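You operate a simulated robot arm through the tools that you are given. There is no shell and no other tool.

The job below is to be done with a simulated robot arm. You get a single attempt, and the scene is never put back.

TASK
Set right what has fallen over on the top of the test bench. At the end: the tall grey box, which lies on its side on the top of the test bench, stands upright there; the clear scent bottle from the top of the test bench stands on top of the silver steel coil; the blue packet, which lies on its side on the top of the test bench, stands upright there; the red box, which lies on its side on the top of the test bench, stands upright there; the green fuse stands on top of the brown parcel; whatever was shut is shut again. Leave all else as you found it, and nothing knocked over. Set down upright: red box, tall grey box, blue packet.

The check looks at the end state, three seconds after you hand in, the way a careful person would. Anything else that was tipped, shoved, dropped, spilled or broken makes it a failure.

THE ROBOT
A 7-joint arm with a two-finger parallel gripper, fixed in place. Base frame: the origin is at the foot of the arm, x ahead of it, y to its left, z up; the work surface is at about z = 0.86. Lengths are in m, angles in rad, forces in N, time in s.
With the tool pointing down near the work surface it reaches from about 0.24 to 0.68 m from the base axis. Its first joint turns from -1.152 to 1.152 rad. Payload 2.4 kg.
Tool frame: the origin (TCP) lies between the finger pads and is the grasp point; the fingertips stand 0.03 m ahead of it; z points along the fingers, y is the line along which they close. The gripper opens to 0.094 m. The fingers are 0.028 m wide and 0.01 m thick; the gripper's body (0.05 by 0.096 m) begins 0.055 m behind the TCP.
Orientation is told as [roll, pitch, yaw] about the base's x, y, z axes, in that order, counted from this pose: with the fingers straight down and closing along the base's y, the tool's x points along the base's -x, its y along +y and its z along -z.

THE INTERFACE
- The arm moves only by the tool play_rows. Its argument "series" is a list of rows, each a list of 7 numbers: the turn, a rotation vector about the tool's x, y, z in units of 180 degrees (1.0 is 180 degrees), then the shift along the tool's x, y, z in units of 300 mm (1.0 is 300 mm), then the opening, from 0 (shut) to 1 (fully open). In form: [[rx, ry, rz, tx, ty, tz, jaw], ...]. A call has 1 to 20 rows; each row is the pose to reach, as a shift and turn from the pose commanded when the call began, along the tool's axes at that moment. A call with a number of a shift or a turn outside -1 to 1 is refused whole. A row lasts 0.2 s, in which the tool goes at most 0.05 m and 0.15 rad; a call with a longer step from one row to the next is refused whole, and so is a gripper value outside its range. Where a pose cannot be reached the arm comes as near as it can. A force on the tool above 40 N (or 10 N above the force at the start of the call, whichever is more), or a blocked arm, ends the call early, and 0.2 s more pass. Each finger travels about 0.153 m/s and halts on what it meets, pressing with about 23 N; the grip force reading is that of the motor and also rises with nothing between the fingers. The clock runs only during rows and for 0.2 s after the last one: add rows that repeat a pose to give the fingers time. It gives the time, the measured TCP pose, the force on the tool (base axes), the opening and the grip force at its end, in the units of the frame above (readings bear some noise), with the torque about the TCP (base axes, N m) and any sound that the robot's microphone picked up, and new pictures: "pictures" is both (left out), scene, wrist or none.
- Cameras (640 x 400 px; columns grow to the right, rows downward): "scene" is fixed at [0.0482, 0.4831, 1.4497]; the picture's right is [-0.50, -0.86, 0.00], its down [-0.57, 0.33, -0.75] and it looks along [0.65, -0.38, -0.66] (base axes); focal length 283 px, centre (320, 200). "wrist" rides on the gripper at [0.076, 0.014, -0.103] in the tool frame; the picture's right is [-0.18, 0.98, 0.00], its down [-0.75, -0.14, -0.64] and it looks along [-0.63, -0.12, 0.77] (tool axes); focal length 243 px, centre (320, 200). There is no depth. A picture from a camera that has moved, and an enlarged one, comes with that camera's place and axes in the base frame and with its lens. The place of the scene camera against the robot may be out by one fixed shift of up to 0.025 m in any direction.
- inspect(camera, box): a new picture of the part [left, top, right, bottom] of that camera's present view, enlarged. It takes no simulated time.
- hand_in(): hands the job in; it is judged then, once.

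Nothing tells you positions but the pictures and the camera data. Unless the task says otherwise, let go and move clear before handing in.

The tools are called by a JSON object that holds its "api" and its "payload". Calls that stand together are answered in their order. play_rows: Moves the arm, as the interface text tells. Its arguments: {"type":"object","properties":{"series":{"type":"array","items":{"type":"array","items":{"type":"number"}}},"pictures":{"type":"string","enum":["both","scene","wrist","none"]}},"required":["series"]} The other tools are called the same way: inspect (camera, box) takes an enlarged picture of a part of a camera's view; hand_in () hands the job in.

At the start:

```text
time: 0.0
position: [0.3949, 0.0447, 1.1992]
tcp_rot: [0.001, 0.0, -0.001]
force: [0.3, 0.2, -0.6]
wrist_torque: [0.0, -0.01, -0.01]
finger_gap: 0.0942
finger_force: 0.1
```

scene: 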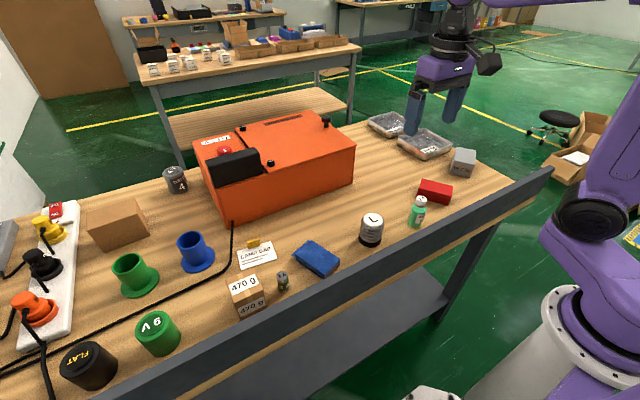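
wrist: 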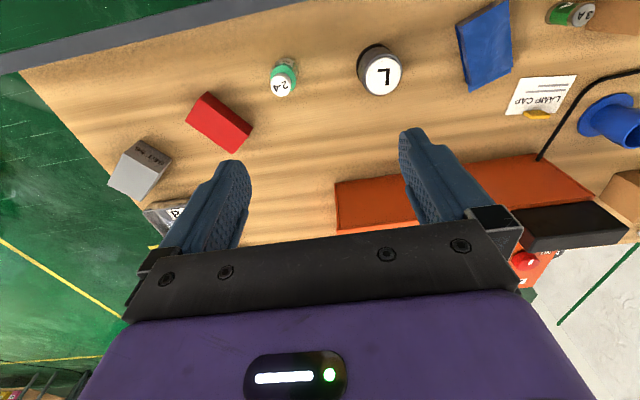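

I see a bench with an orange case, several small items, a blue packet lying flat, a red box, a grey box near the right end, and various fuses/cylinders. I'll take enlarged looks first to identify each thing.

{"api": "inspect", "payload": {"camera": "scene", "box": [340, 100, 500, 260]}}

{"api": "inspect", "payload": {"camera": "scene", "box": [200, 210, 400, 335]}}

{"api": "inspect", "payload": {"camera": "scene", "box": [0, 190, 240, 400]}}

{"api": "inspect", "payload": {"camera": "scene", "box": [140, 90, 380, 240]}}

{"api": "inspect", "payload": {"camera": "wrist", "box": [80, 20, 400, 220]}}

{"api": "inspect", "payload": {"camera": "wrist", "box": [400, 0, 640, 150]}}

```text
2.50 times, centred on (420, 180) of scene
camera zoom: at [0.0482, 0.4831, 1.4497], right [-0.5, -0.86, 0.0], down [-0.57, 0.33, -0.75], along [0.65, -0.38, -0.66], focal length 708 px, centre (70, 250)
```

zoom: 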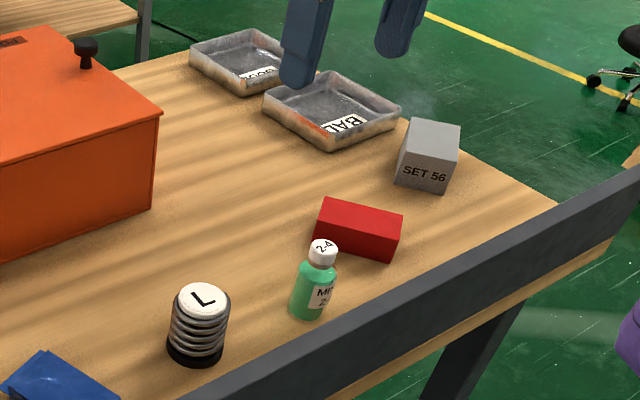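

```text
3.20 times, centred on (300, 272) of scene
camera zoom: at [0.0482, 0.4831, 1.4497], right [-0.5, -0.86, 0.0], down [-0.57, 0.33, -0.75], along [0.65, -0.38, -0.66], focal length 906 px, centre (384, -32)
```

zoom: 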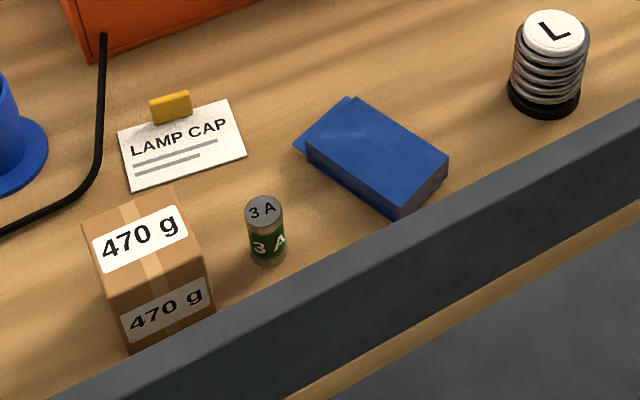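

```text
1.90 times, centred on (120, 295) of scene
camera zoom: at [0.0482, 0.4831, 1.4497], right [-0.5, -0.86, 0.0], down [-0.57, 0.33, -0.75], along [0.65, -0.38, -0.66], focal length 540 px, centre (701, 19)
```

zoom: 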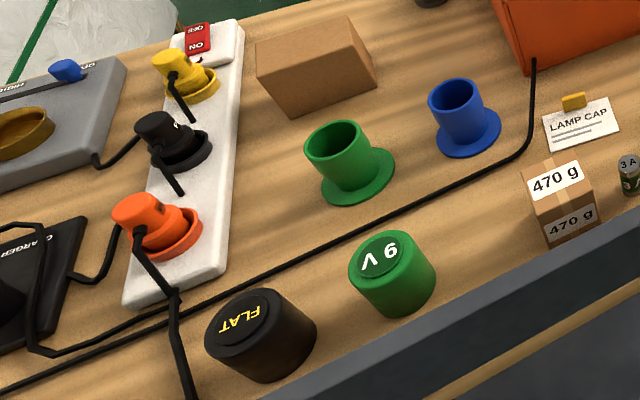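

```text
2.67 times, centred on (260, 165) of scene
camera zoom: at [0.0482, 0.4831, 1.4497], right [-0.5, -0.86, 0.0], down [-0.57, 0.33, -0.75], along [0.65, -0.38, -0.66], focal length 755 px, centre (480, 293)
```

zoom: 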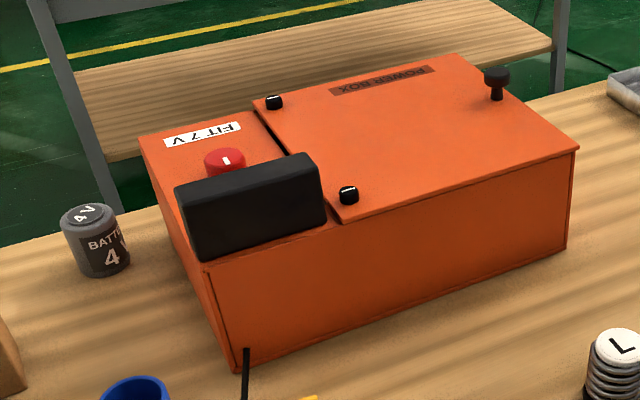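

```text
2.00 times, centred on (240, 120) of wrist
camera zoom: at [0.3197, 0.0582, 1.303], right [0.18, 0.98, 0.0], down [0.75, -0.14, 0.64], along [0.63, -0.12, -0.77], focal length 485 px, centre (480, 360)
```

zoom: 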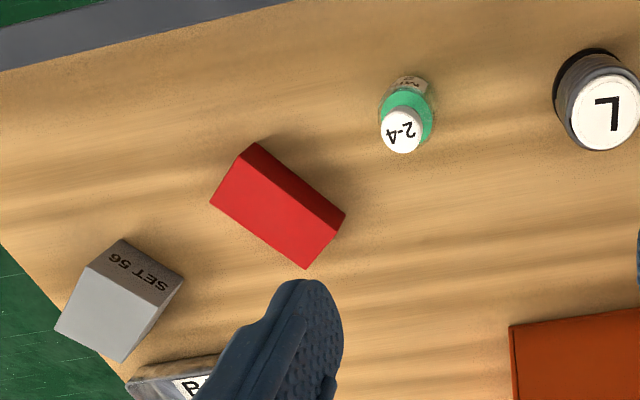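

```text
2.67 times, centred on (520, 75) of wrist
camera zoom: at [0.3197, 0.0582, 1.303], right [0.18, 0.98, 0.0], down [0.75, -0.14, 0.64], along [0.63, -0.12, -0.77], focal length 647 px, centre (-213, 533)
```

zoom: 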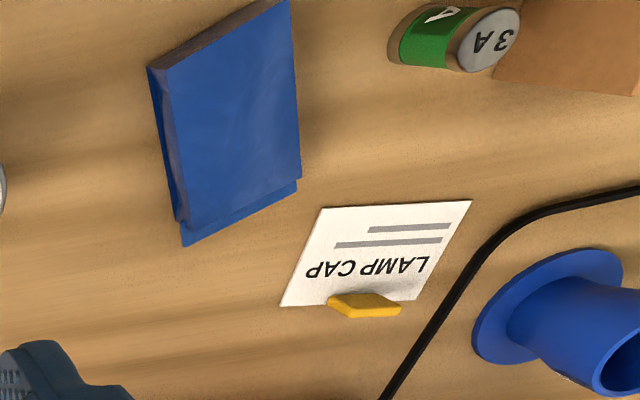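

I see the grey box ("SET 56"), red box, a small bottle with a white cap, the coil "L", the blue packet, the green 3 A fuse and the 470 g parcel all along the near side (x≈0.4–0.5). I'll pull the wrist camera back for better views of the right side first.

{"api": "play_rows", "payload": {"series": [[0, 0, 0, 0.08, -0.1, 0, 1], [0, 0, 0, 0.16, -0.2, 0, 1], [0, 0, 0, 0.24, -0.3, 0, 1], [0, 0, 0, 0.32, -0.4, 0, 1], [0, 0, 0, 0.38, -0.48, 0, 1], [0, 0, 0, 0.38, -0.48, 0, 1]]}}

{"api": "inspect", "payload": {"camera": "scene", "box": [400, 185, 440, 235]}}

{"api": "inspect", "payload": {"camera": "scene", "box": [340, 100, 460, 175]}}

```text
time: 1.4
position: [0.2808, -0.0995, 1.1986]
tcp_rot: [0.0, 0.0, -0.001]
force: [0.1, -0.4, -0.7]
wrist_torque: [0.0, -0.01, -0.01]
finger_gap: 0.0942
finger_force: 0.1
camera wrist: at [0.2056, -0.0857, 1.3028], right [0.18, 0.98, 0.0], down [0.75, -0.14, 0.64], along [0.63, -0.12, -0.77], focal length 243 px, centre (320, 200)
```

scene: 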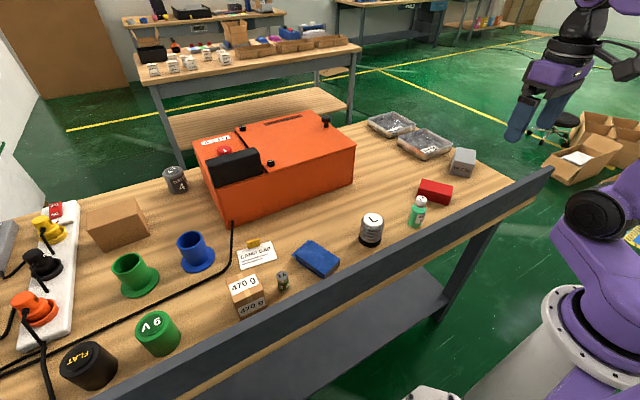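
wrist: 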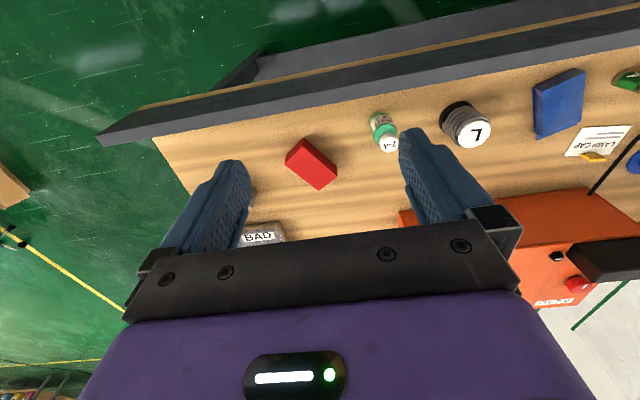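

```text
8.00 times, centred on (420, 210) of scene
camera zoom: at [0.0482, 0.4831, 1.4497], right [-0.5, -0.86, 0.0], down [-0.57, 0.33, -0.75], along [0.65, -0.38, -0.66], focal length 2266 px, centre (-480, 120)
```

zoom: 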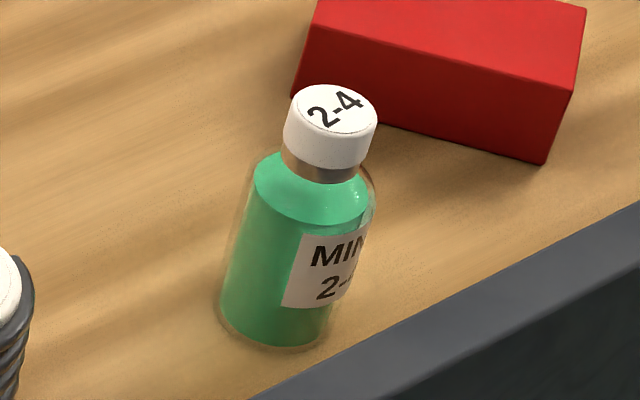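

```text
5.33 times, centred on (400, 138) of scene
camera zoom: at [0.0482, 0.4831, 1.4497], right [-0.5, -0.86, 0.0], down [-0.57, 0.33, -0.75], along [0.65, -0.38, -0.66], focal length 1511 px, centre (-107, 533)
```

zoom: 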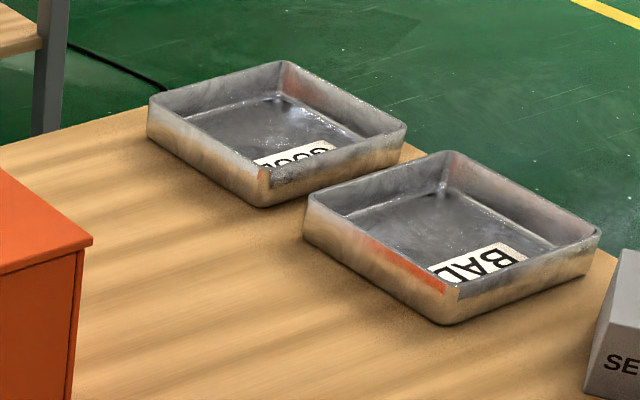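

The bottle is clear glass with green liquid (the scent bottle), and it stands near the coil. Next I move over the right end to study the grey and red boxes.

{"api": "play_rows", "payload": {"series": [[0, 0, 0, -0.08, -0.11, 0.04, 1], [0, 0, 0, -0.16, -0.22, 0.08, 1], [0, 0, 0, -0.24, -0.33, 0.11, 1], [0, 0, 0, -0.32, -0.44, 0.15, 1], [0, 0, 0, -0.4, -0.55, 0.19, 1], [0, 0, 0, -0.48, -0.66, 0.23, 1], [0, 0, 0, -0.55, -0.76, 0.26, 1], [0, 0, 0, -0.55, -0.76, 0.26, 1]]}}

{"api": "inspect", "payload": {"camera": "wrist", "box": [200, 0, 520, 200]}}

{"api": "inspect", "payload": {"camera": "scene", "box": [400, 130, 560, 230]}}

```text
time: 3.2
position: [0.4469, -0.3287, 1.1238]
tcp_rot: [0.0, -0.001, -0.002]
force: [0.2, -1.5, 0.6]
wrist_torque: [0.0, -0.02, 0.02]
finger_gap: 0.0939
finger_force: 0.0
camera wrist: at [0.371, -0.3154, 1.2269], right [0.18, 0.98, 0.0], down [0.75, -0.14, 0.64], along [0.63, -0.12, -0.77], focal length 243 px, centre (320, 200)
```

scene: 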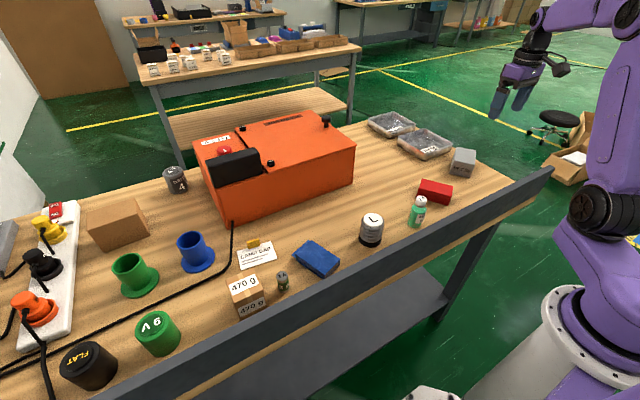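
wrist: 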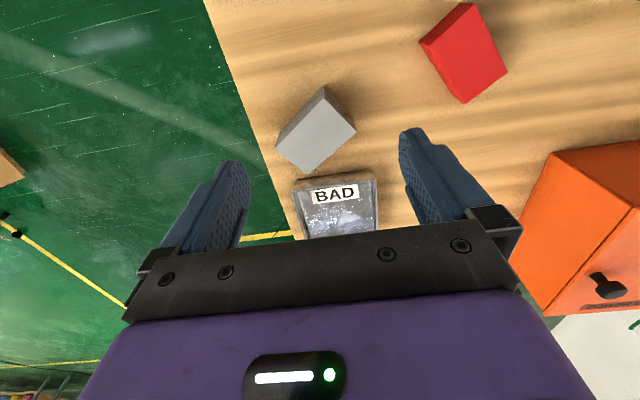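

```text
2.00 times, centred on (360, 100) of wrist
camera zoom: at [0.371, -0.3154, 1.2269], right [0.18, 0.98, 0.0], down [0.75, -0.14, 0.64], along [0.63, -0.12, -0.77], focal length 485 px, centre (240, 400)
```

zoom: 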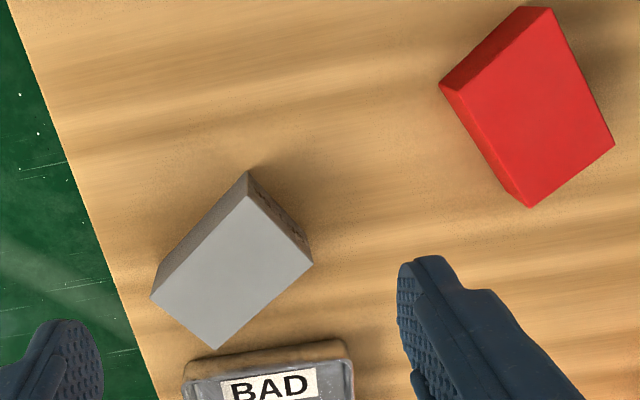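

```text
4.00 times, centred on (480, 180) of scene
camera zoom: at [0.0483, 0.483, 1.4497], right [-0.5, -0.86, 0.0], down [-0.57, 0.33, -0.75], along [0.65, -0.38, -0.66], focal length 1133 px, centre (-320, 280)
```

zoom: 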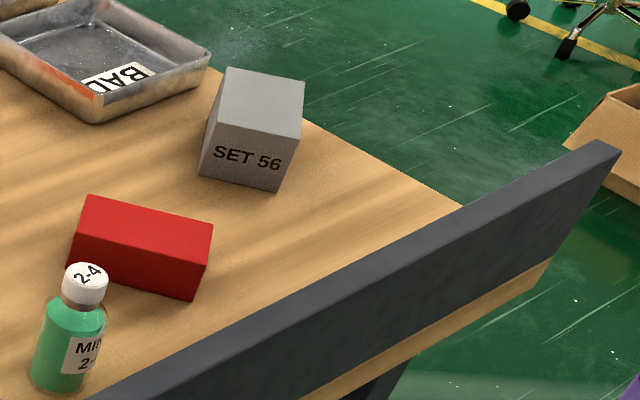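

The grey box's label "SET 56" is on one end face (about 0.065 × 0.045), its long axis (~0.10 m) points away and right. Now I'll look at the red box and bottle more closely.

{"api": "play_rows", "payload": {"series": [[0, 0, 0, 0.025, 0.126, 0.043, 1], [0, 0, 0, 0.05, 0.252, 0.086, 1], [0, 0, 0, 0.075, 0.378, 0.129, 1], [0, 0, 0, 0.1, 0.504, 0.17, 1], [0, 0, 0, 0.123, 0.63, 0.213, 1], [0, 0, 0, 0.123, 0.63, 0.213, 1]], "pictures": "wrist"}}

{"api": "inspect", "payload": {"camera": "wrist", "box": [200, 0, 440, 150]}}

```text
time: 4.6
position: [0.4106, -0.1389, 1.0549]
tcp_rot: [-0.001, 0.0, 0.001]
force: [-0.3, -0.7, 0.2]
wrist_torque: [0.0, 0.02, 0.01]
finger_gap: 0.0942
finger_force: 0.1
camera wrist: at [0.3348, -0.1248, 1.159], right [0.18, 0.98, 0.0], down [0.75, -0.14, 0.64], along [0.63, -0.12, -0.77], focal length 243 px, centre (320, 200)
```

wrist: 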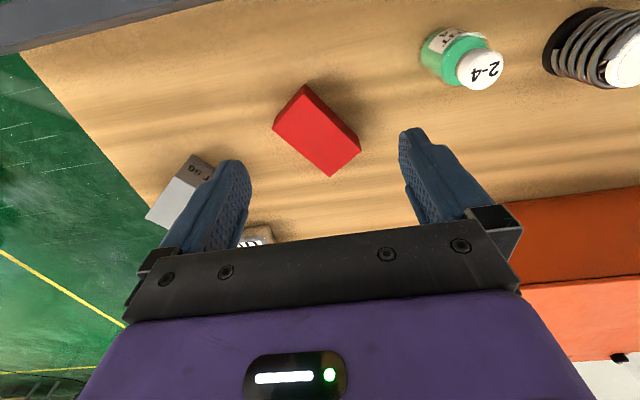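

```text
2.67 times, centred on (320, 75) of wrist
camera zoom: at [0.3348, -0.1248, 1.159], right [0.18, 0.98, 0.0], down [0.75, -0.14, 0.64], along [0.63, -0.12, -0.77], focal length 647 px, centre (320, 533)
```

zoom: 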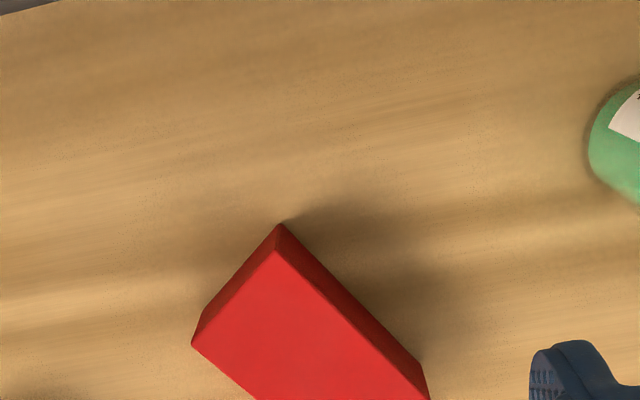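

{"api": "inspect", "payload": {"camera": "wrist", "box": [240, 60, 400, 200]}}

{"api": "inspect", "payload": {"camera": "wrist", "box": [400, 0, 640, 150]}}

{"api": "inspect", "payload": {"camera": "wrist", "box": [120, 130, 280, 250]}}

```text
2.86 times, centred on (320, 130) of wrist
camera zoom: at [0.3348, -0.1248, 1.159], right [0.18, 0.98, 0.0], down [0.75, -0.14, 0.64], along [0.63, -0.12, -0.77], focal length 693 px, centre (320, 400)
```

zoom: 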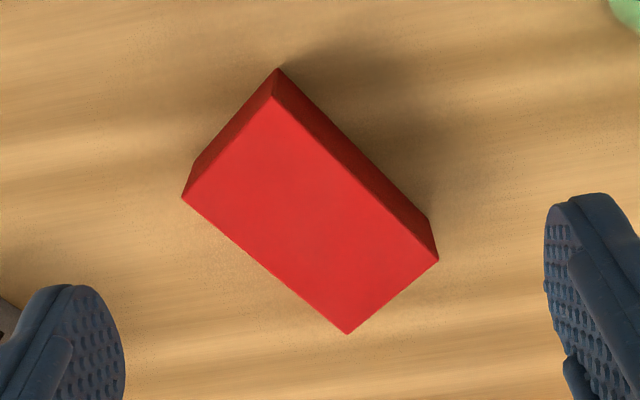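

```text
2.67 times, centred on (520, 75) of wrist
camera zoom: at [0.3348, -0.1248, 1.159], right [0.18, 0.98, 0.0], down [0.75, -0.14, 0.64], along [0.63, -0.12, -0.77], focal length 647 px, centre (-213, 533)
```

zoom: 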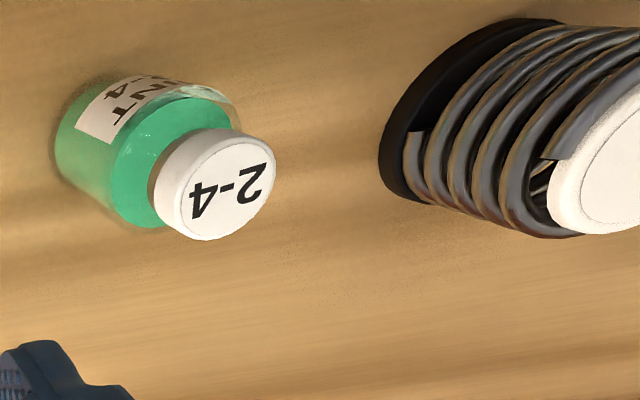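

```text
3.33 times, centred on (200, 190) of wrist
camera zoom: at [0.3348, -0.1248, 1.159], right [0.18, 0.98, 0.0], down [0.75, -0.14, 0.64], along [0.63, -0.12, -0.77], focal length 809 px, centre (720, 233)
```

zoom: 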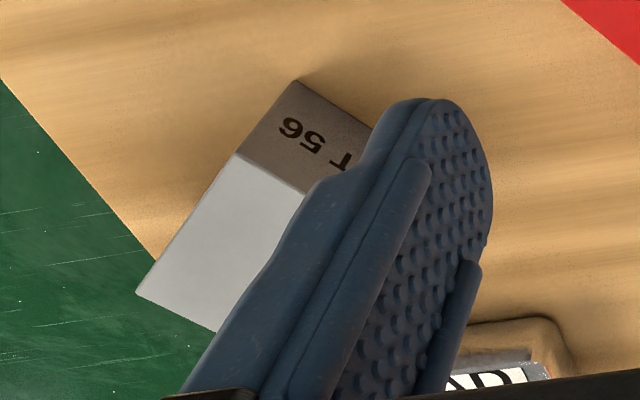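

The red box is about 0.093 × 0.053 × 0.036 with long axis ~35° in plan. I'll raise the tool and test turning the wrist, which also lets me see the far ends of the boxes.

{"api": "play_rows", "payload": {"series": [[0, 0, -0.045, -0.03, 0, -0.05, 1], [0, 0, -0.09, -0.06, 0, -0.1, 1], [0, 0, -0.135, -0.09, 0, -0.15, 1], [0, 0, -0.18, -0.12, 0, -0.2, 1], [0, 0, -0.225, -0.15, 0.02, -0.2, 1], [0, 0, -0.27, -0.18, 0.04, -0.2, 1], [0, 0, -0.315, -0.21, 0.06, -0.2, 1], [0, 0, -0.36, -0.24, 0.08, -0.2, 1], [0, 0, -0.405, -0.27, 0.1, -0.2, 1], [0, 0, -0.45, -0.3, 0.12, -0.2, 1], [0, 0, -0.495, -0.33, 0.14, -0.2, 1], [0, 0, -0.54, -0.33, 0.16, -0.2, 1], [0, 0, -0.585, -0.33, 0.16, -0.2, 1], [0, 0, -0.63, -0.33, 0.16, -0.2, 1], [0, 0, -0.675, -0.33, 0.16, -0.2, 1], [0, 0, -0.7, -0.33, 0.16, -0.2, 1], [0, 0, -0.7, -0.33, 0.16, -0.2, 1]]}}

```text
time: 8.2
position: [0.5091, -0.0908, 1.118]
tcp_rot: [0.0, 0.0, 2.201]
force: [-0.5, 0.1, -0.2]
wrist_torque: [0.01, 0.01, 0.02]
finger_gap: 0.0941
finger_force: 0.1
camera wrist: at [0.5421, -0.1613, 1.2207], right [-0.9, -0.43, 0.0], down [-0.33, 0.69, 0.64], along [-0.28, 0.58, -0.77], focal length 243 px, centre (320, 200)
```

scene: 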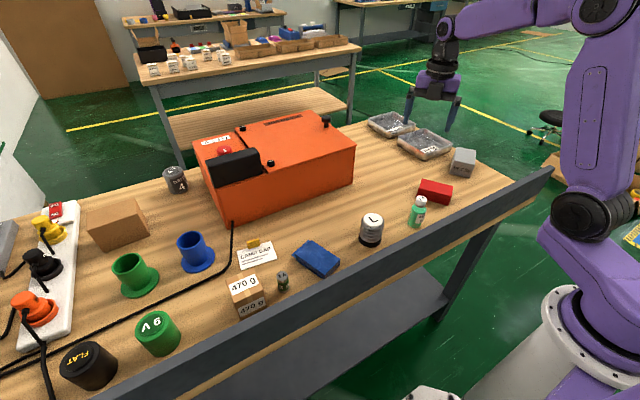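
wrist: 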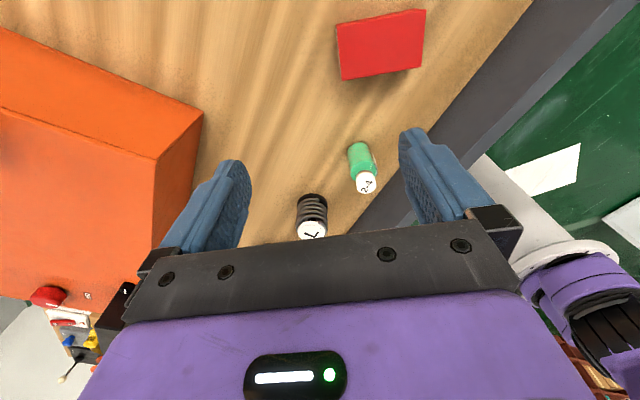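

Turning to 126° works. I'll turn further to see the red box's far end and check the wrist limit.

{"api": "play_rows", "payload": {"series": [[0, 0, -0.045, 0, 0, 0, 1], [0, 0, -0.09, 0, 0, 0, 1], [0, 0, -0.135, 0, 0, 0, 1], [0, 0, -0.18, 0, 0, 0, 1], [0, 0, -0.225, 0, 0, 0, 1], [0, 0, -0.27, 0, 0, 0, 1], [0, 0, -0.3, 0, 0, 0, 1], [0, 0, -0.3, 0, 0, 0, 1]], "pictures": "wrist"}}

{"api": "inspect", "payload": {"camera": "wrist", "box": [200, 0, 520, 200]}}

```text
time: 10.0
position: [0.5092, -0.0858, 1.1186]
tcp_rot: [0.005, 0.003, 3.087]
force: [0.0, 0.2, -0.2]
wrist_torque: [0.01, 0.02, 0.02]
finger_gap: 0.094
finger_force: 0.0
out of reach, approached as far as the arm can: row 7, 8
camera wrist: at [0.5837, -0.1055, 1.2215], right [-0.24, -0.97, 0.0], down [-0.74, 0.18, 0.64], along [-0.62, 0.15, -0.77], focal length 243 px, centre (320, 200)
```

wrist: 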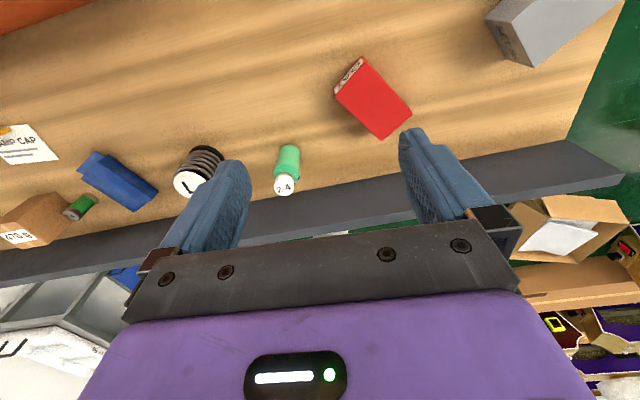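

```text
2.00 times, centred on (360, 100) of wrist
camera zoom: at [0.5837, -0.1055, 1.2215], right [-0.24, -0.97, 0.0], down [-0.74, 0.18, 0.64], along [-0.62, 0.15, -0.77], focal length 485 px, centre (240, 400)
```

zoom: 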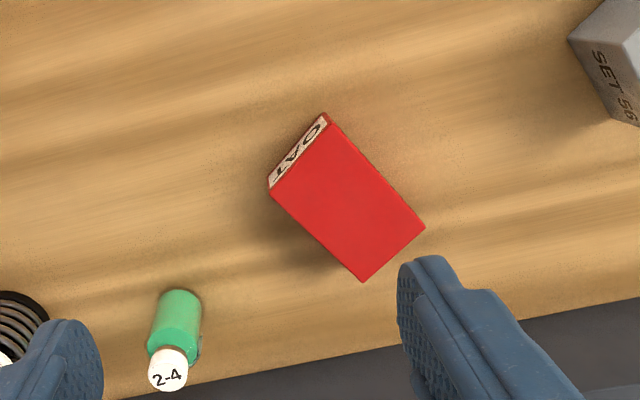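

The red box has a printed label ("OAT…") on its far end, so like the other items, labels belong on top: the grey box's "SET 56" end up and the red box's "OAT" end up. Now back over to the left to view the packet, fuse and parcel.

{"api": "play_rows", "payload": {"series": [[0, 0, 0.047, -0.025, -0.047, 0, 1], [0, 0, 0.094, -0.05, -0.094, 0, 1], [0, 0, 0.141, -0.075, -0.141, 0, 1], [0, 0, 0.188, -0.1, -0.188, 0, 1], [0, 0, 0.235, -0.125, -0.235, 0, 1], [0, 0, 0.282, -0.15, -0.282, 0, 1], [0, 0, 0.329, -0.175, -0.329, 0, 1], [0, 0, 0.376, -0.2, -0.376, 0, 1], [0, 0, 0.423, -0.225, -0.423, 0, 1], [0, 0, 0.47, -0.25, -0.47, 0, 1], [0, 0, 0.517, -0.275, -0.517, 0, 1], [0, 0, 0.564, -0.3, -0.564, 0, 1], [0, 0, 0.611, -0.325, -0.611, 0, 1], [0, 0, 0.658, -0.35, -0.658, 0, 1], [0, 0, 0.705, -0.375, -0.705, 0, 1], [0, 0, 0.752, -0.4, -0.752, 0, 1], [0, 0, 0.799, -0.425, -0.799, 0, 1], [0, 0, 0.846, -0.45, -0.846, 0, 1], [0, 0, 0.893, -0.475, -0.893, 0, 1], [0, 0, 0.94, -0.49, -0.93, 0, 1]], "pictures": "wrist"}}

{"api": "inspect", "payload": {"camera": "wrist", "box": [200, 0, 520, 200]}}

```text
time: 14.2
position: [0.3769, 0.2008, 1.1158]
tcp_rot: [-0.004, 0.0, 0.129]
force: [0.0, 0.4, -0.1]
wrist_torque: [0.04, 0.0, -0.02]
finger_gap: 0.094
finger_force: 0.2
camera wrist: at [0.2997, 0.2043, 1.22], right [0.05, 1.0, 0.0], down [0.77, -0.04, 0.64], along [0.64, -0.04, -0.77], focal length 243 px, centre (320, 200)
```

wrist: 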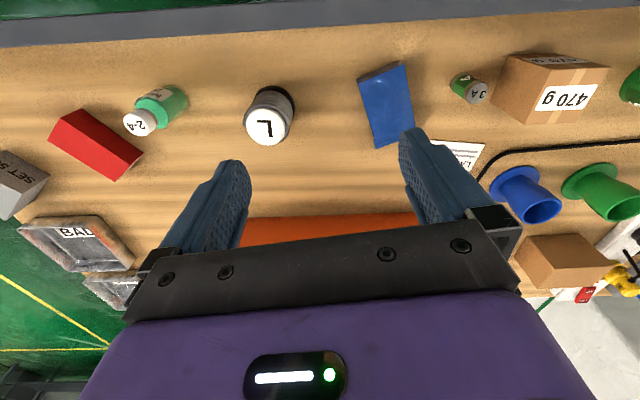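

```text
2.00 times, centred on (360, 100) of wrist
camera zoom: at [0.2997, 0.2043, 1.22], right [0.05, 1.0, 0.0], down [0.77, -0.04, 0.64], along [0.64, -0.04, -0.77], focal length 485 px, centre (240, 400)
```

zoom: 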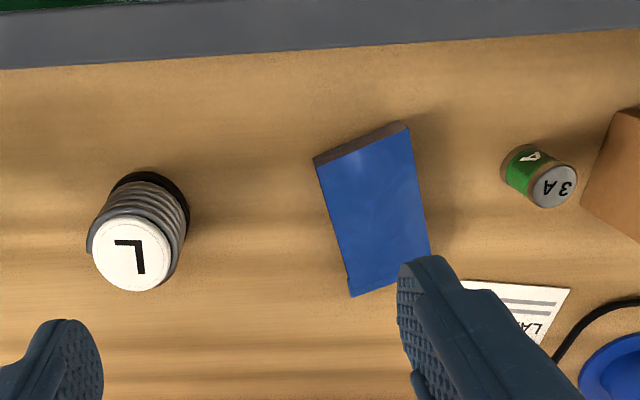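

Now a closer view of the packet, fuse, and parcel.

{"api": "play_rows", "payload": {"series": [[0, 0, 0.02, 0, 0.09, 0.03, 1], [0, 0, 0.04, 0, 0.18, 0.06, 1], [0, 0, 0.04, 0, 0.27, 0.09, 1], [0, 0, 0.04, 0, 0.36, 0.12, 1], [0, 0, 0.04, 0, 0.4, 0.14, 1], [0, 0, 0.04, 0, 0.4, 0.14, 1]], "pictures": "wrist"}}

{"api": "inspect", "payload": {"camera": "wrist", "box": [220, 20, 460, 180]}}

{"api": "inspect", "payload": {"camera": "wrist", "box": [400, 0, 640, 150]}}

{"api": "inspect", "payload": {"camera": "scene", "box": [280, 230, 350, 280]}}

```text
time: 15.6
position: [0.3606, 0.3188, 1.0732]
tcp_rot: [-0.004, 0.001, 0.01]
force: [-0.3, 0.1, 0.5]
wrist_torque: [-0.03, -0.01, 0.0]
finger_gap: 0.0939
finger_force: 0.0
camera wrist: at [0.2845, 0.3319, 1.1767], right [0.18, 0.98, 0.0], down [0.75, -0.13, 0.64], along [0.63, -0.12, -0.77], focal length 243 px, centre (320, 200)
```

wrist: 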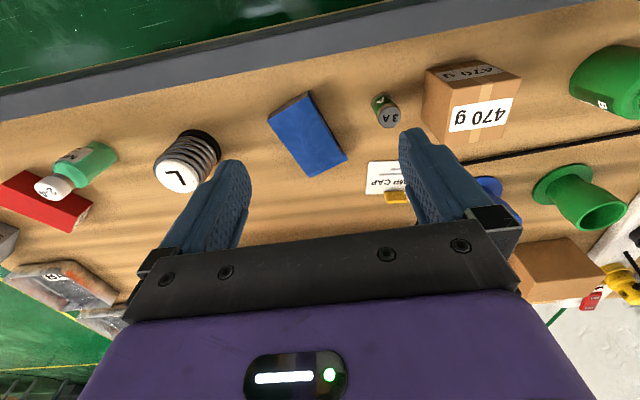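

```text
2.50 times, centred on (340, 100) of wrist
camera zoom: at [0.2845, 0.3319, 1.1767], right [0.18, 0.98, 0.0], down [0.75, -0.13, 0.64], along [0.63, -0.12, -0.77], focal length 606 px, centre (270, 450)
```

zoom: 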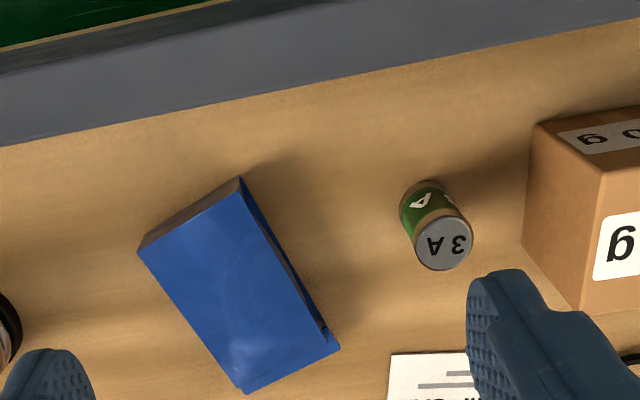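

```text
2.67 times, centred on (520, 75) of wrist
camera zoom: at [0.2845, 0.3319, 1.1767], right [0.18, 0.98, 0.0], down [0.75, -0.13, 0.64], along [0.63, -0.12, -0.77], focal length 647 px, centre (-213, 533)
```

zoom: 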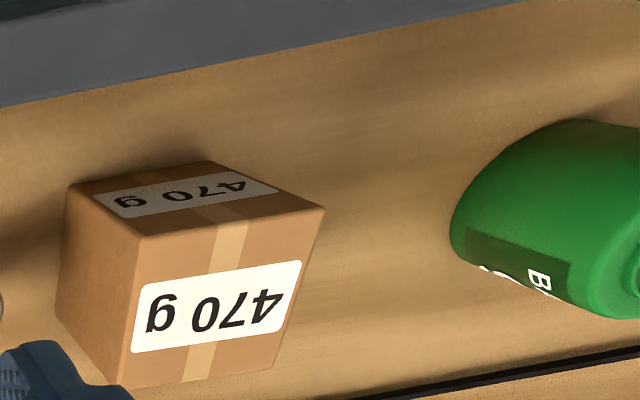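

```text
8.00 times, centred on (315, 255) of scene
camera zoom: at [0.0482, 0.4831, 1.4497], right [-0.5, -0.86, 0.0], down [-0.57, 0.33, -0.75], along [0.65, -0.38, -0.66], focal length 2266 px, centre (360, -240)
```

zoom: 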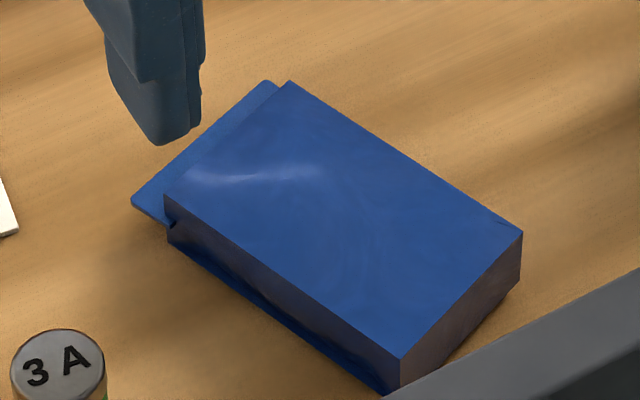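

{"api": "inspect", "payload": {"camera": "wrist", "box": [260, 80, 360, 180]}}

{"api": "inspect", "payload": {"camera": "wrist", "box": [360, 60, 540, 160]}}

{"api": "inspect", "payload": {"camera": "wrist", "box": [140, 120, 260, 200]}}

```text
4.00 times, centred on (310, 130) of wrist
camera zoom: at [0.2845, 0.3319, 1.1767], right [0.18, 0.98, 0.0], down [0.75, -0.13, 0.64], along [0.63, -0.12, -0.77], focal length 970 px, centre (360, 480)
```

zoom: 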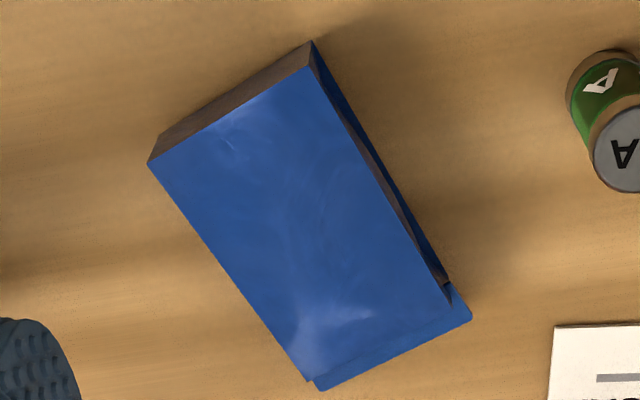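

```text
3.56 times, centred on (450, 110) of wrist
camera zoom: at [0.2845, 0.3319, 1.1767], right [0.18, 0.98, 0.0], down [0.75, -0.13, 0.64], along [0.63, -0.12, -0.77], focal length 863 px, centre (-142, 520)
```

zoom: 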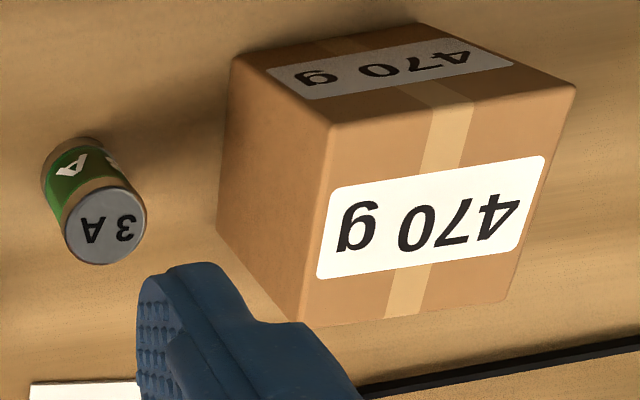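

```text
5.00 times, centred on (200, 160) of wrist
camera zoom: at [0.2845, 0.3319, 1.1767], right [0.18, 0.98, 0.0], down [0.75, -0.13, 0.64], along [0.63, -0.12, -0.77], focal length 1213 px, centre (920, 400)
```

zoom: 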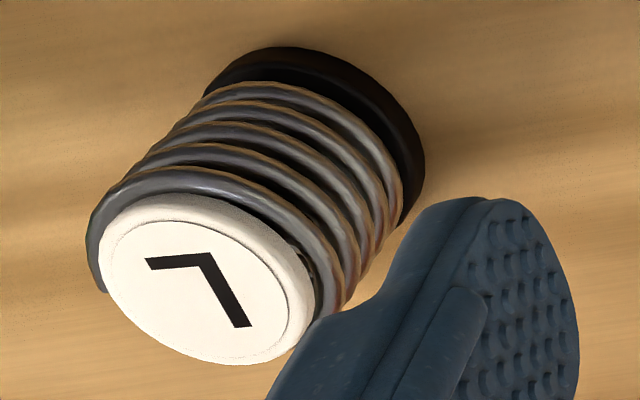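

{"api": "inspect", "payload": {"camera": "scene", "box": [480, 140, 580, 220]}}

{"api": "inspect", "payload": {"camera": "wrist", "box": [0, 0, 320, 200]}}

```text
5.00 times, centred on (530, 180) of scene
camera zoom: at [0.0482, 0.4831, 1.4497], right [-0.5, -0.86, 0.0], down [-0.57, 0.33, -0.75], along [0.65, -0.38, -0.66], focal length 1416 px, centre (-730, 300)
```

zoom: 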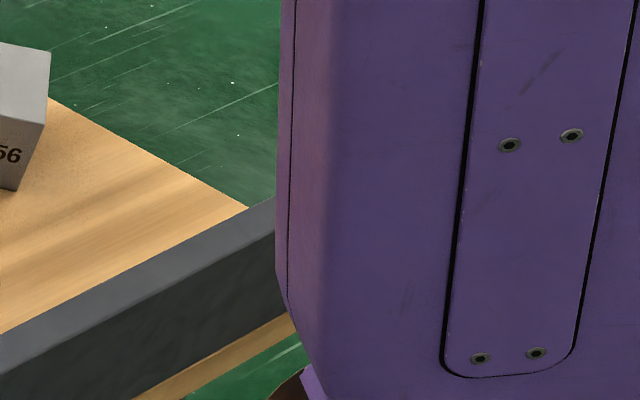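

```text
2.00 times, centred on (160, 100) of wrist
camera zoom: at [0.2845, 0.3319, 1.1767], right [0.18, 0.98, 0.0], down [0.75, -0.13, 0.64], along [0.63, -0.12, -0.77], focal length 485 px, centre (640, 400)
```

zoom: 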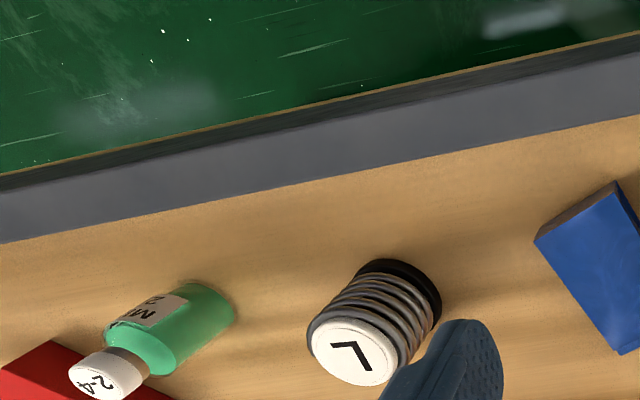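

The packet has its crimped flap at the far end, which should be up; there's also a ~0.10 m high rail along the near edge (x≈0.30–0.32) I must keep clear of. First I'll calibrate the table height with a gentle touch in the empty area at about (0.53, 0.05).

{"api": "play_rows", "payload": {"series": [[0, 0, 0, -0.07, -0.11, 0.02, 0.5], [0, 0, 0, -0.14, -0.22, 0.05, 0], [0, 0, 0, -0.21, -0.33, 0.08, 0], [0, 0, 0, -0.28, -0.44, 0.1, 0], [0, 0, 0, -0.35, -0.55, 0.13, 0], [0, 0, 0, -0.42, -0.66, 0.16, 0], [0, 0, 0, -0.49, -0.77, 0.2, 0], [0, 0, 0, -0.56, -0.88, 0.23, 0], [0, 0, 0, -0.565, -0.9, 0.3, 0], [0, 0, 0, -0.565, -0.9, 0.4, 0], [0, 0, 0, -0.565, -0.9, 0.5, 0], [0, 0, 0, -0.565, -0.9, 0.55, 0], [0, 0, 0, -0.565, -0.9, 0.55, 0]]}}

```text
time: 18.4
position: [0.5312, 0.0491, 0.9099]
tcp_rot: [-0.006, -0.001, 0.009]
force: [0.3, 0.3, -0.3]
wrist_torque: [0.01, 0.04, -0.02]
finger_gap: 0.0
finger_force: 23.0
camera wrist: at [0.4556, 0.0624, 1.0134], right [0.18, 0.98, 0.0], down [0.75, -0.13, 0.64], along [0.63, -0.12, -0.77], focal length 243 px, centre (320, 200)
```

scene: 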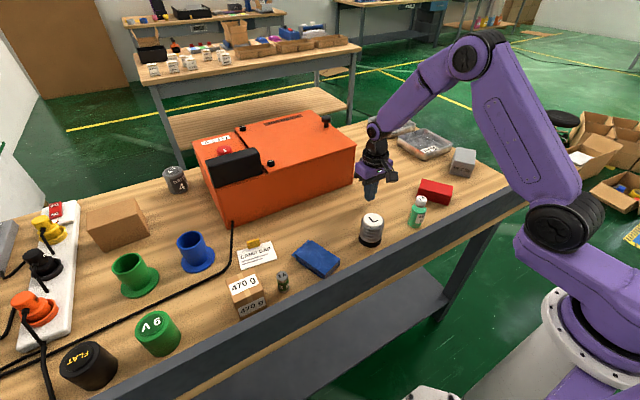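
wrist: 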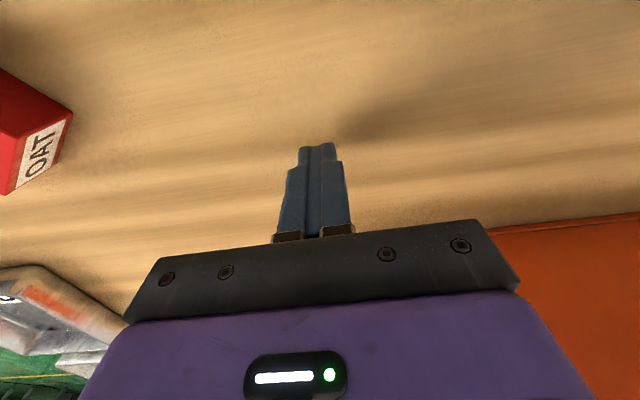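

{"api": "play_rows", "payload": {"series": [[0, 0, 0, 0, 0, 0.02, 0], [0, 0, 0, 0, 0, 0.04, 0], [0, 0, 0, 0, 0, 0.05, 0], [0, 0, 0, 0, 0, 0.054, 0], [0, 0, 0, 0, 0, 0.058, 0], [0, 0, 0, 0, 0, 0.062, 0], [0, 0, 0, 0, 0, 0.066, 0], [0, 0, 0, 0, 0, 0.07, 0], [0, 0, 0, 0, 0, 0.074, 0], [0, 0, 0, 0, 0, 0.078, 0]], "pictures": "none"}}

```text
time: 20.6
position: [0.534, 0.0484, 0.8907]
tcp_rot: [-0.004, 0.002, 0.009]
force: [-5.3, -0.8, 8.0]
wrist_torque: [0.04, 0.12, 0.05]
finger_gap: 0.0
finger_force: 22.8
stopped in row 10: the force on the tool passed its limit at 44 N (the readings are from after the stop); the commanded pose is now the measured one
```

The table top is at z ≈ 0.861. Now I rise, open, and go toward the grey box with the wrist turned to 126°, so its label end faces away from the camera side.

{"api": "play_rows", "payload": {"series": [[0, 0, 0, 0, 0, -0.13, 0], [0, 0, 0, 0, 0, -0.26, 0], [0, 0, 0, 0, 0, -0.39, 0.5], [0, 0, 0, 0, 0, -0.52, 1], [0, 0, -0.046, 0, -0.066, -0.6, 1], [0, 0, -0.092, 0, -0.132, -0.6, 1], [0, 0, -0.138, 0, -0.198, -0.6, 1], [0, 0, -0.184, 0, -0.264, -0.6, 1], [0, 0, -0.23, 0, -0.33, -0.6, 1], [0, 0, -0.276, 0, -0.396, -0.6, 1], [0, 0, -0.322, 0, -0.462, -0.6, 1], [0, 0, -0.368, 0, -0.528, -0.6, 1], [0, 0, -0.414, 0.01, -0.594, -0.6, 1], [0, 0, -0.46, 0.03, -0.66, -0.6, 1], [0, 0, -0.506, 0.05, -0.726, -0.6, 1], [0, 0, -0.552, 0.07, -0.792, -0.6, 1], [0, 0, -0.598, 0.09, -0.858, -0.6, 1], [0, 0, -0.644, 0.11, -0.924, -0.6, 1], [0, 0, -0.69, 0.13, -0.99, -0.6, 1], [0, 0, -0.703, 0.13, -0.99, -0.6, 1]]}}

```text
time: 24.8
position: [0.4955, -0.2474, 1.0703]
tcp_rot: [0.005, 0.005, 2.219]
force: [-0.7, 0.2, -0.1]
wrist_torque: [-0.01, 0.0, -0.02]
finger_gap: 0.0942
finger_force: 0.1
camera wrist: at [0.5307, -0.317, 1.1746], right [-0.89, -0.45, 0.0], down [-0.34, 0.69, 0.64], along [-0.29, 0.57, -0.77], focal length 243 px, centre (320, 200)
```

scene: 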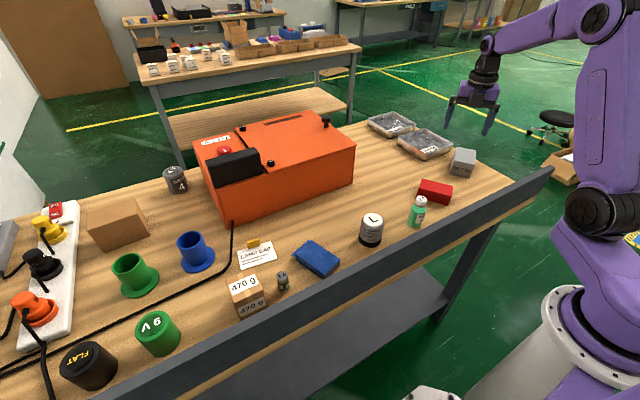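
wrist: 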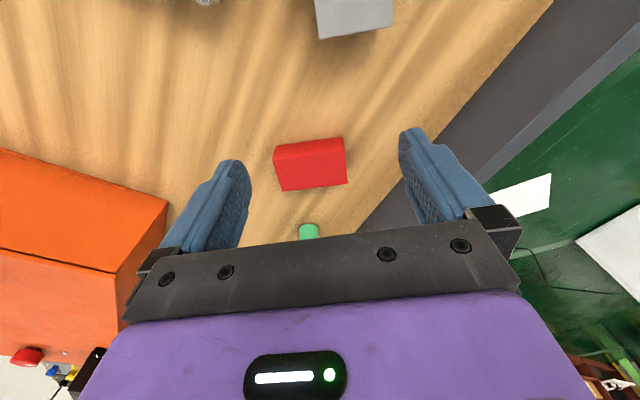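

{"api": "play_rows", "payload": {"series": [[0, 0.045, 0, 0.05, 0.03, 0, 1], [0, 0.09, 0, 0.1, 0.06, 0, 1], [0, 0.135, 0, 0.15, 0.09, 0, 1], [0, 0.18, 0, 0.2, 0.12, 0, 1], [0, 0.225, 0, 0.25, 0.138, 0, 1], [0, 0.25, 0, 0.25, 0.138, 0.05, 1], [0, 0.25, 0, 0.25, 0.138, 0.1, 1], [0, 0.25, 0, 0.25, 0.138, 0.1, 1]]}}

{"api": "inspect", "payload": {"camera": "wrist", "box": [200, 50, 440, 230]}}

```text
time: 26.6
position: [0.5084, -0.3336, 1.0402]
tcp_rot: [0.005, 0.788, 2.219]
force: [-0.3, 0.6, 0.9]
wrist_torque: [-0.02, -0.05, -0.02]
finger_gap: 0.0941
finger_force: 0.1
camera wrist: at [0.4863, -0.327, 1.1669], right [-0.86, -0.49, -0.13], down [-0.48, 0.87, -0.08], along [0.15, -0.01, -0.99], focal length 243 px, centre (320, 200)
```

scene: 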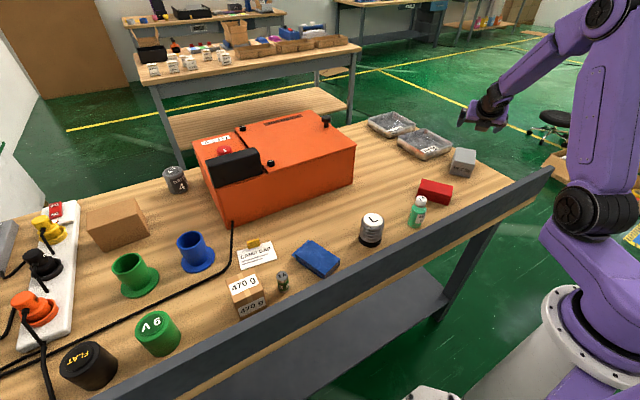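
wrist: 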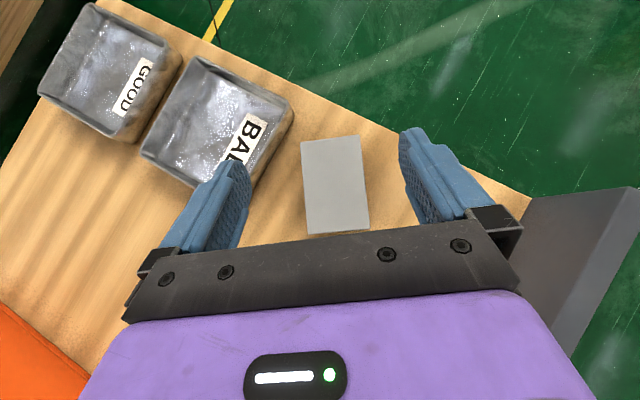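

```text
2.22 times, centred on (320, 140) of wrist
camera zoom: at [0.4863, -0.327, 1.1669], right [-0.86, -0.49, -0.13], down [-0.48, 0.87, -0.08], along [0.15, -0.01, -0.99], focal length 539 px, centre (320, 333)
```

zoom: 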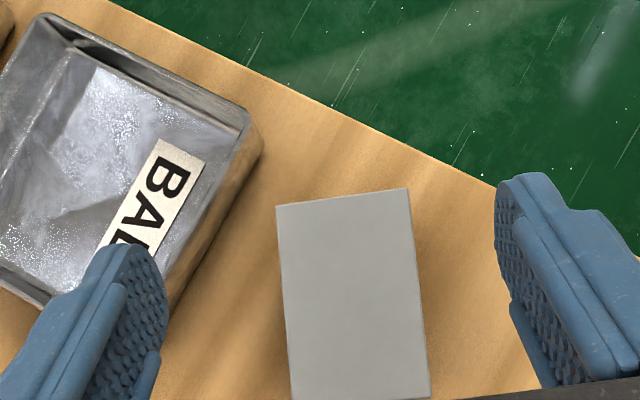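

The grey box is centred between the fingers, its centre at about (0.524, −0.352) with long axis ≈ −55°. I'll correct the yaw slightly and descend part-way, then check.

{"api": "play_rows", "payload": {"series": [[-0.0095, 0, 0.0094, -0.05, -0.003, 0.055, 1], [-0.0095, 0, 0.0094, -0.1, -0.0055, 0.11, 1], [-0.0095, 0, 0.0094, -0.15, -0.0055, 0.165, 1], [-0.0095, 0, 0.0094, -0.2025, -0.0055, 0.2218, 1], [-0.0095, 0, 0.0094, -0.2025, -0.0055, 0.2218, 1]]}}

{"api": "inspect", "payload": {"camera": "wrist", "box": [200, 50, 440, 230]}}

{"api": "inspect", "payload": {"camera": "scene", "box": [420, 100, 540, 200]}}

```text
time: 27.8
position: [0.5114, -0.3353, 0.9514]
tcp_rot: [0.003, 0.789, 2.178]
force: [0.1, 1.0, 0.5]
wrist_torque: [0.0, 0.0, 0.05]
finger_gap: 0.0939
finger_force: 0.0
camera wrist: at [0.4897, -0.3275, 1.0784], right [-0.88, -0.45, -0.13], down [-0.44, 0.89, -0.08], along [0.15, -0.02, -0.99], focal length 243 px, centre (320, 200)
```

scene: 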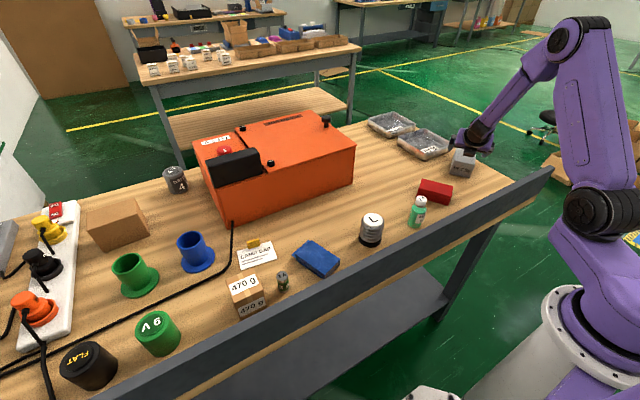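
wrist: 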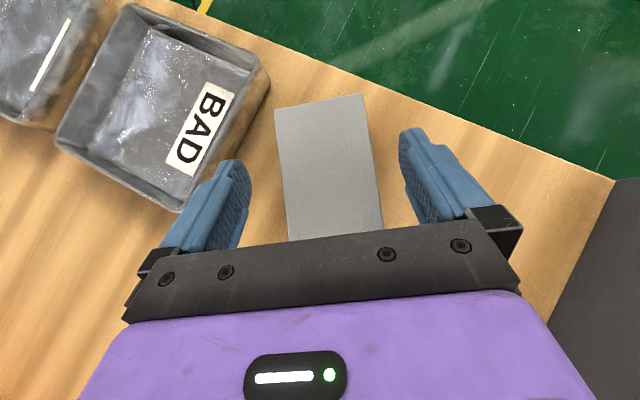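

```text
2.22 times, centred on (320, 140) of wrist
camera zoom: at [0.4897, -0.3275, 1.0784], right [-0.88, -0.45, -0.13], down [-0.44, 0.89, -0.08], along [0.15, -0.02, -0.99], focal length 539 px, centre (320, 333)
```

zoom: 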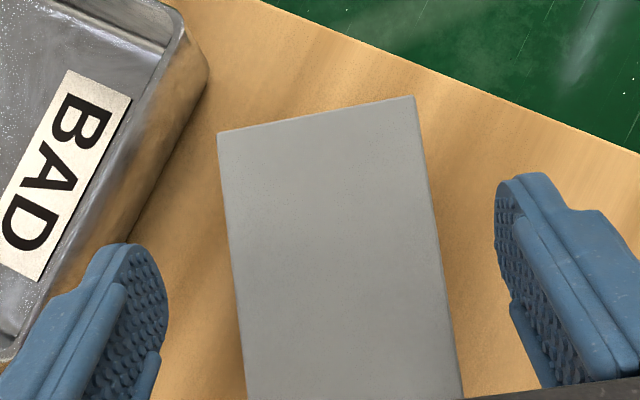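

```text
4.00 times, centred on (480, 150) of scene
camera zoom: at [0.0482, 0.4831, 1.4497], right [-0.5, -0.86, 0.0], down [-0.57, 0.33, -0.75], along [0.65, -0.38, -0.66], focal length 1133 px, centre (-320, 400)
```

zoom: 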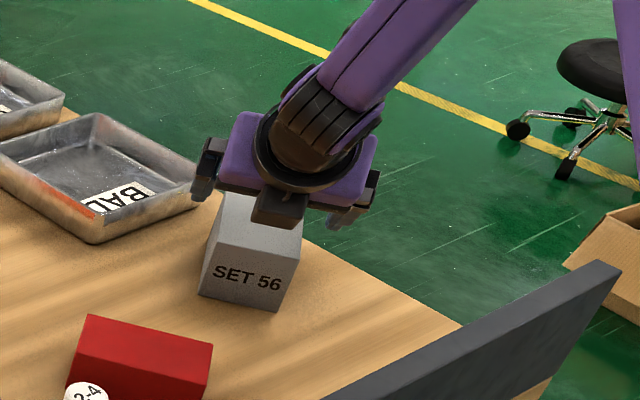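

Fingers straddle the grey box well. Descending the remaining ~5 cm and gripping.

{"api": "play_rows", "payload": {"series": [[0, 0, 0, -0.045, 0, 0.045, 1], [0, 0, 0, -0.09, 0, 0.09, 1], [0, 0, 0, -0.1286, 0, 0.1279, 1], [0, 0, 0, -0.1286, 0, 0.1279, 1]]}}

{"api": "inspect", "payload": {"camera": "wrist", "box": [200, 50, 440, 230]}}

```text
time: 28.8
position: [0.5112, -0.3347, 0.8983]
tcp_rot: [0.004, 0.79, 2.179]
force: [0.6, 0.2, -1.1]
wrist_torque: [0.01, 0.04, 0.02]
finger_gap: 0.0941
finger_force: 0.0
camera wrist: at [0.4897, -0.3272, 1.0243], right [-0.88, -0.45, -0.13], down [-0.44, 0.89, -0.08], along [0.15, -0.02, -0.99], focal length 243 px, centre (320, 200)
```

scene: 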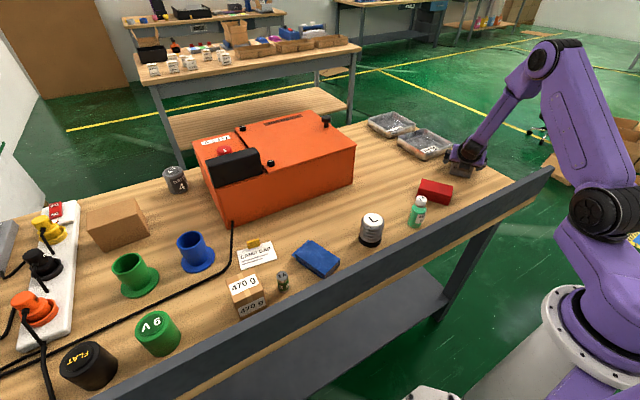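
wrist: 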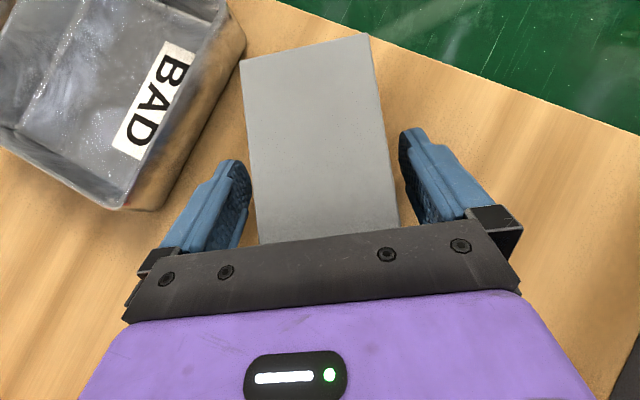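

```text
2.22 times, centred on (320, 140) of wrist
camera zoom: at [0.4897, -0.3272, 1.0243], right [-0.88, -0.45, -0.13], down [-0.44, 0.89, -0.08], along [0.15, -0.02, -0.99], focal length 539 px, centre (320, 333)
```

zoom: 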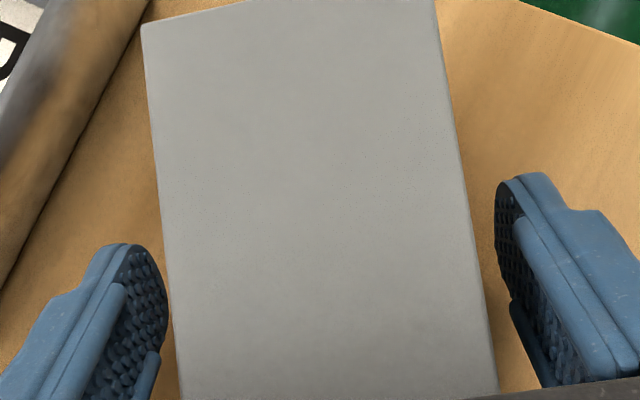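

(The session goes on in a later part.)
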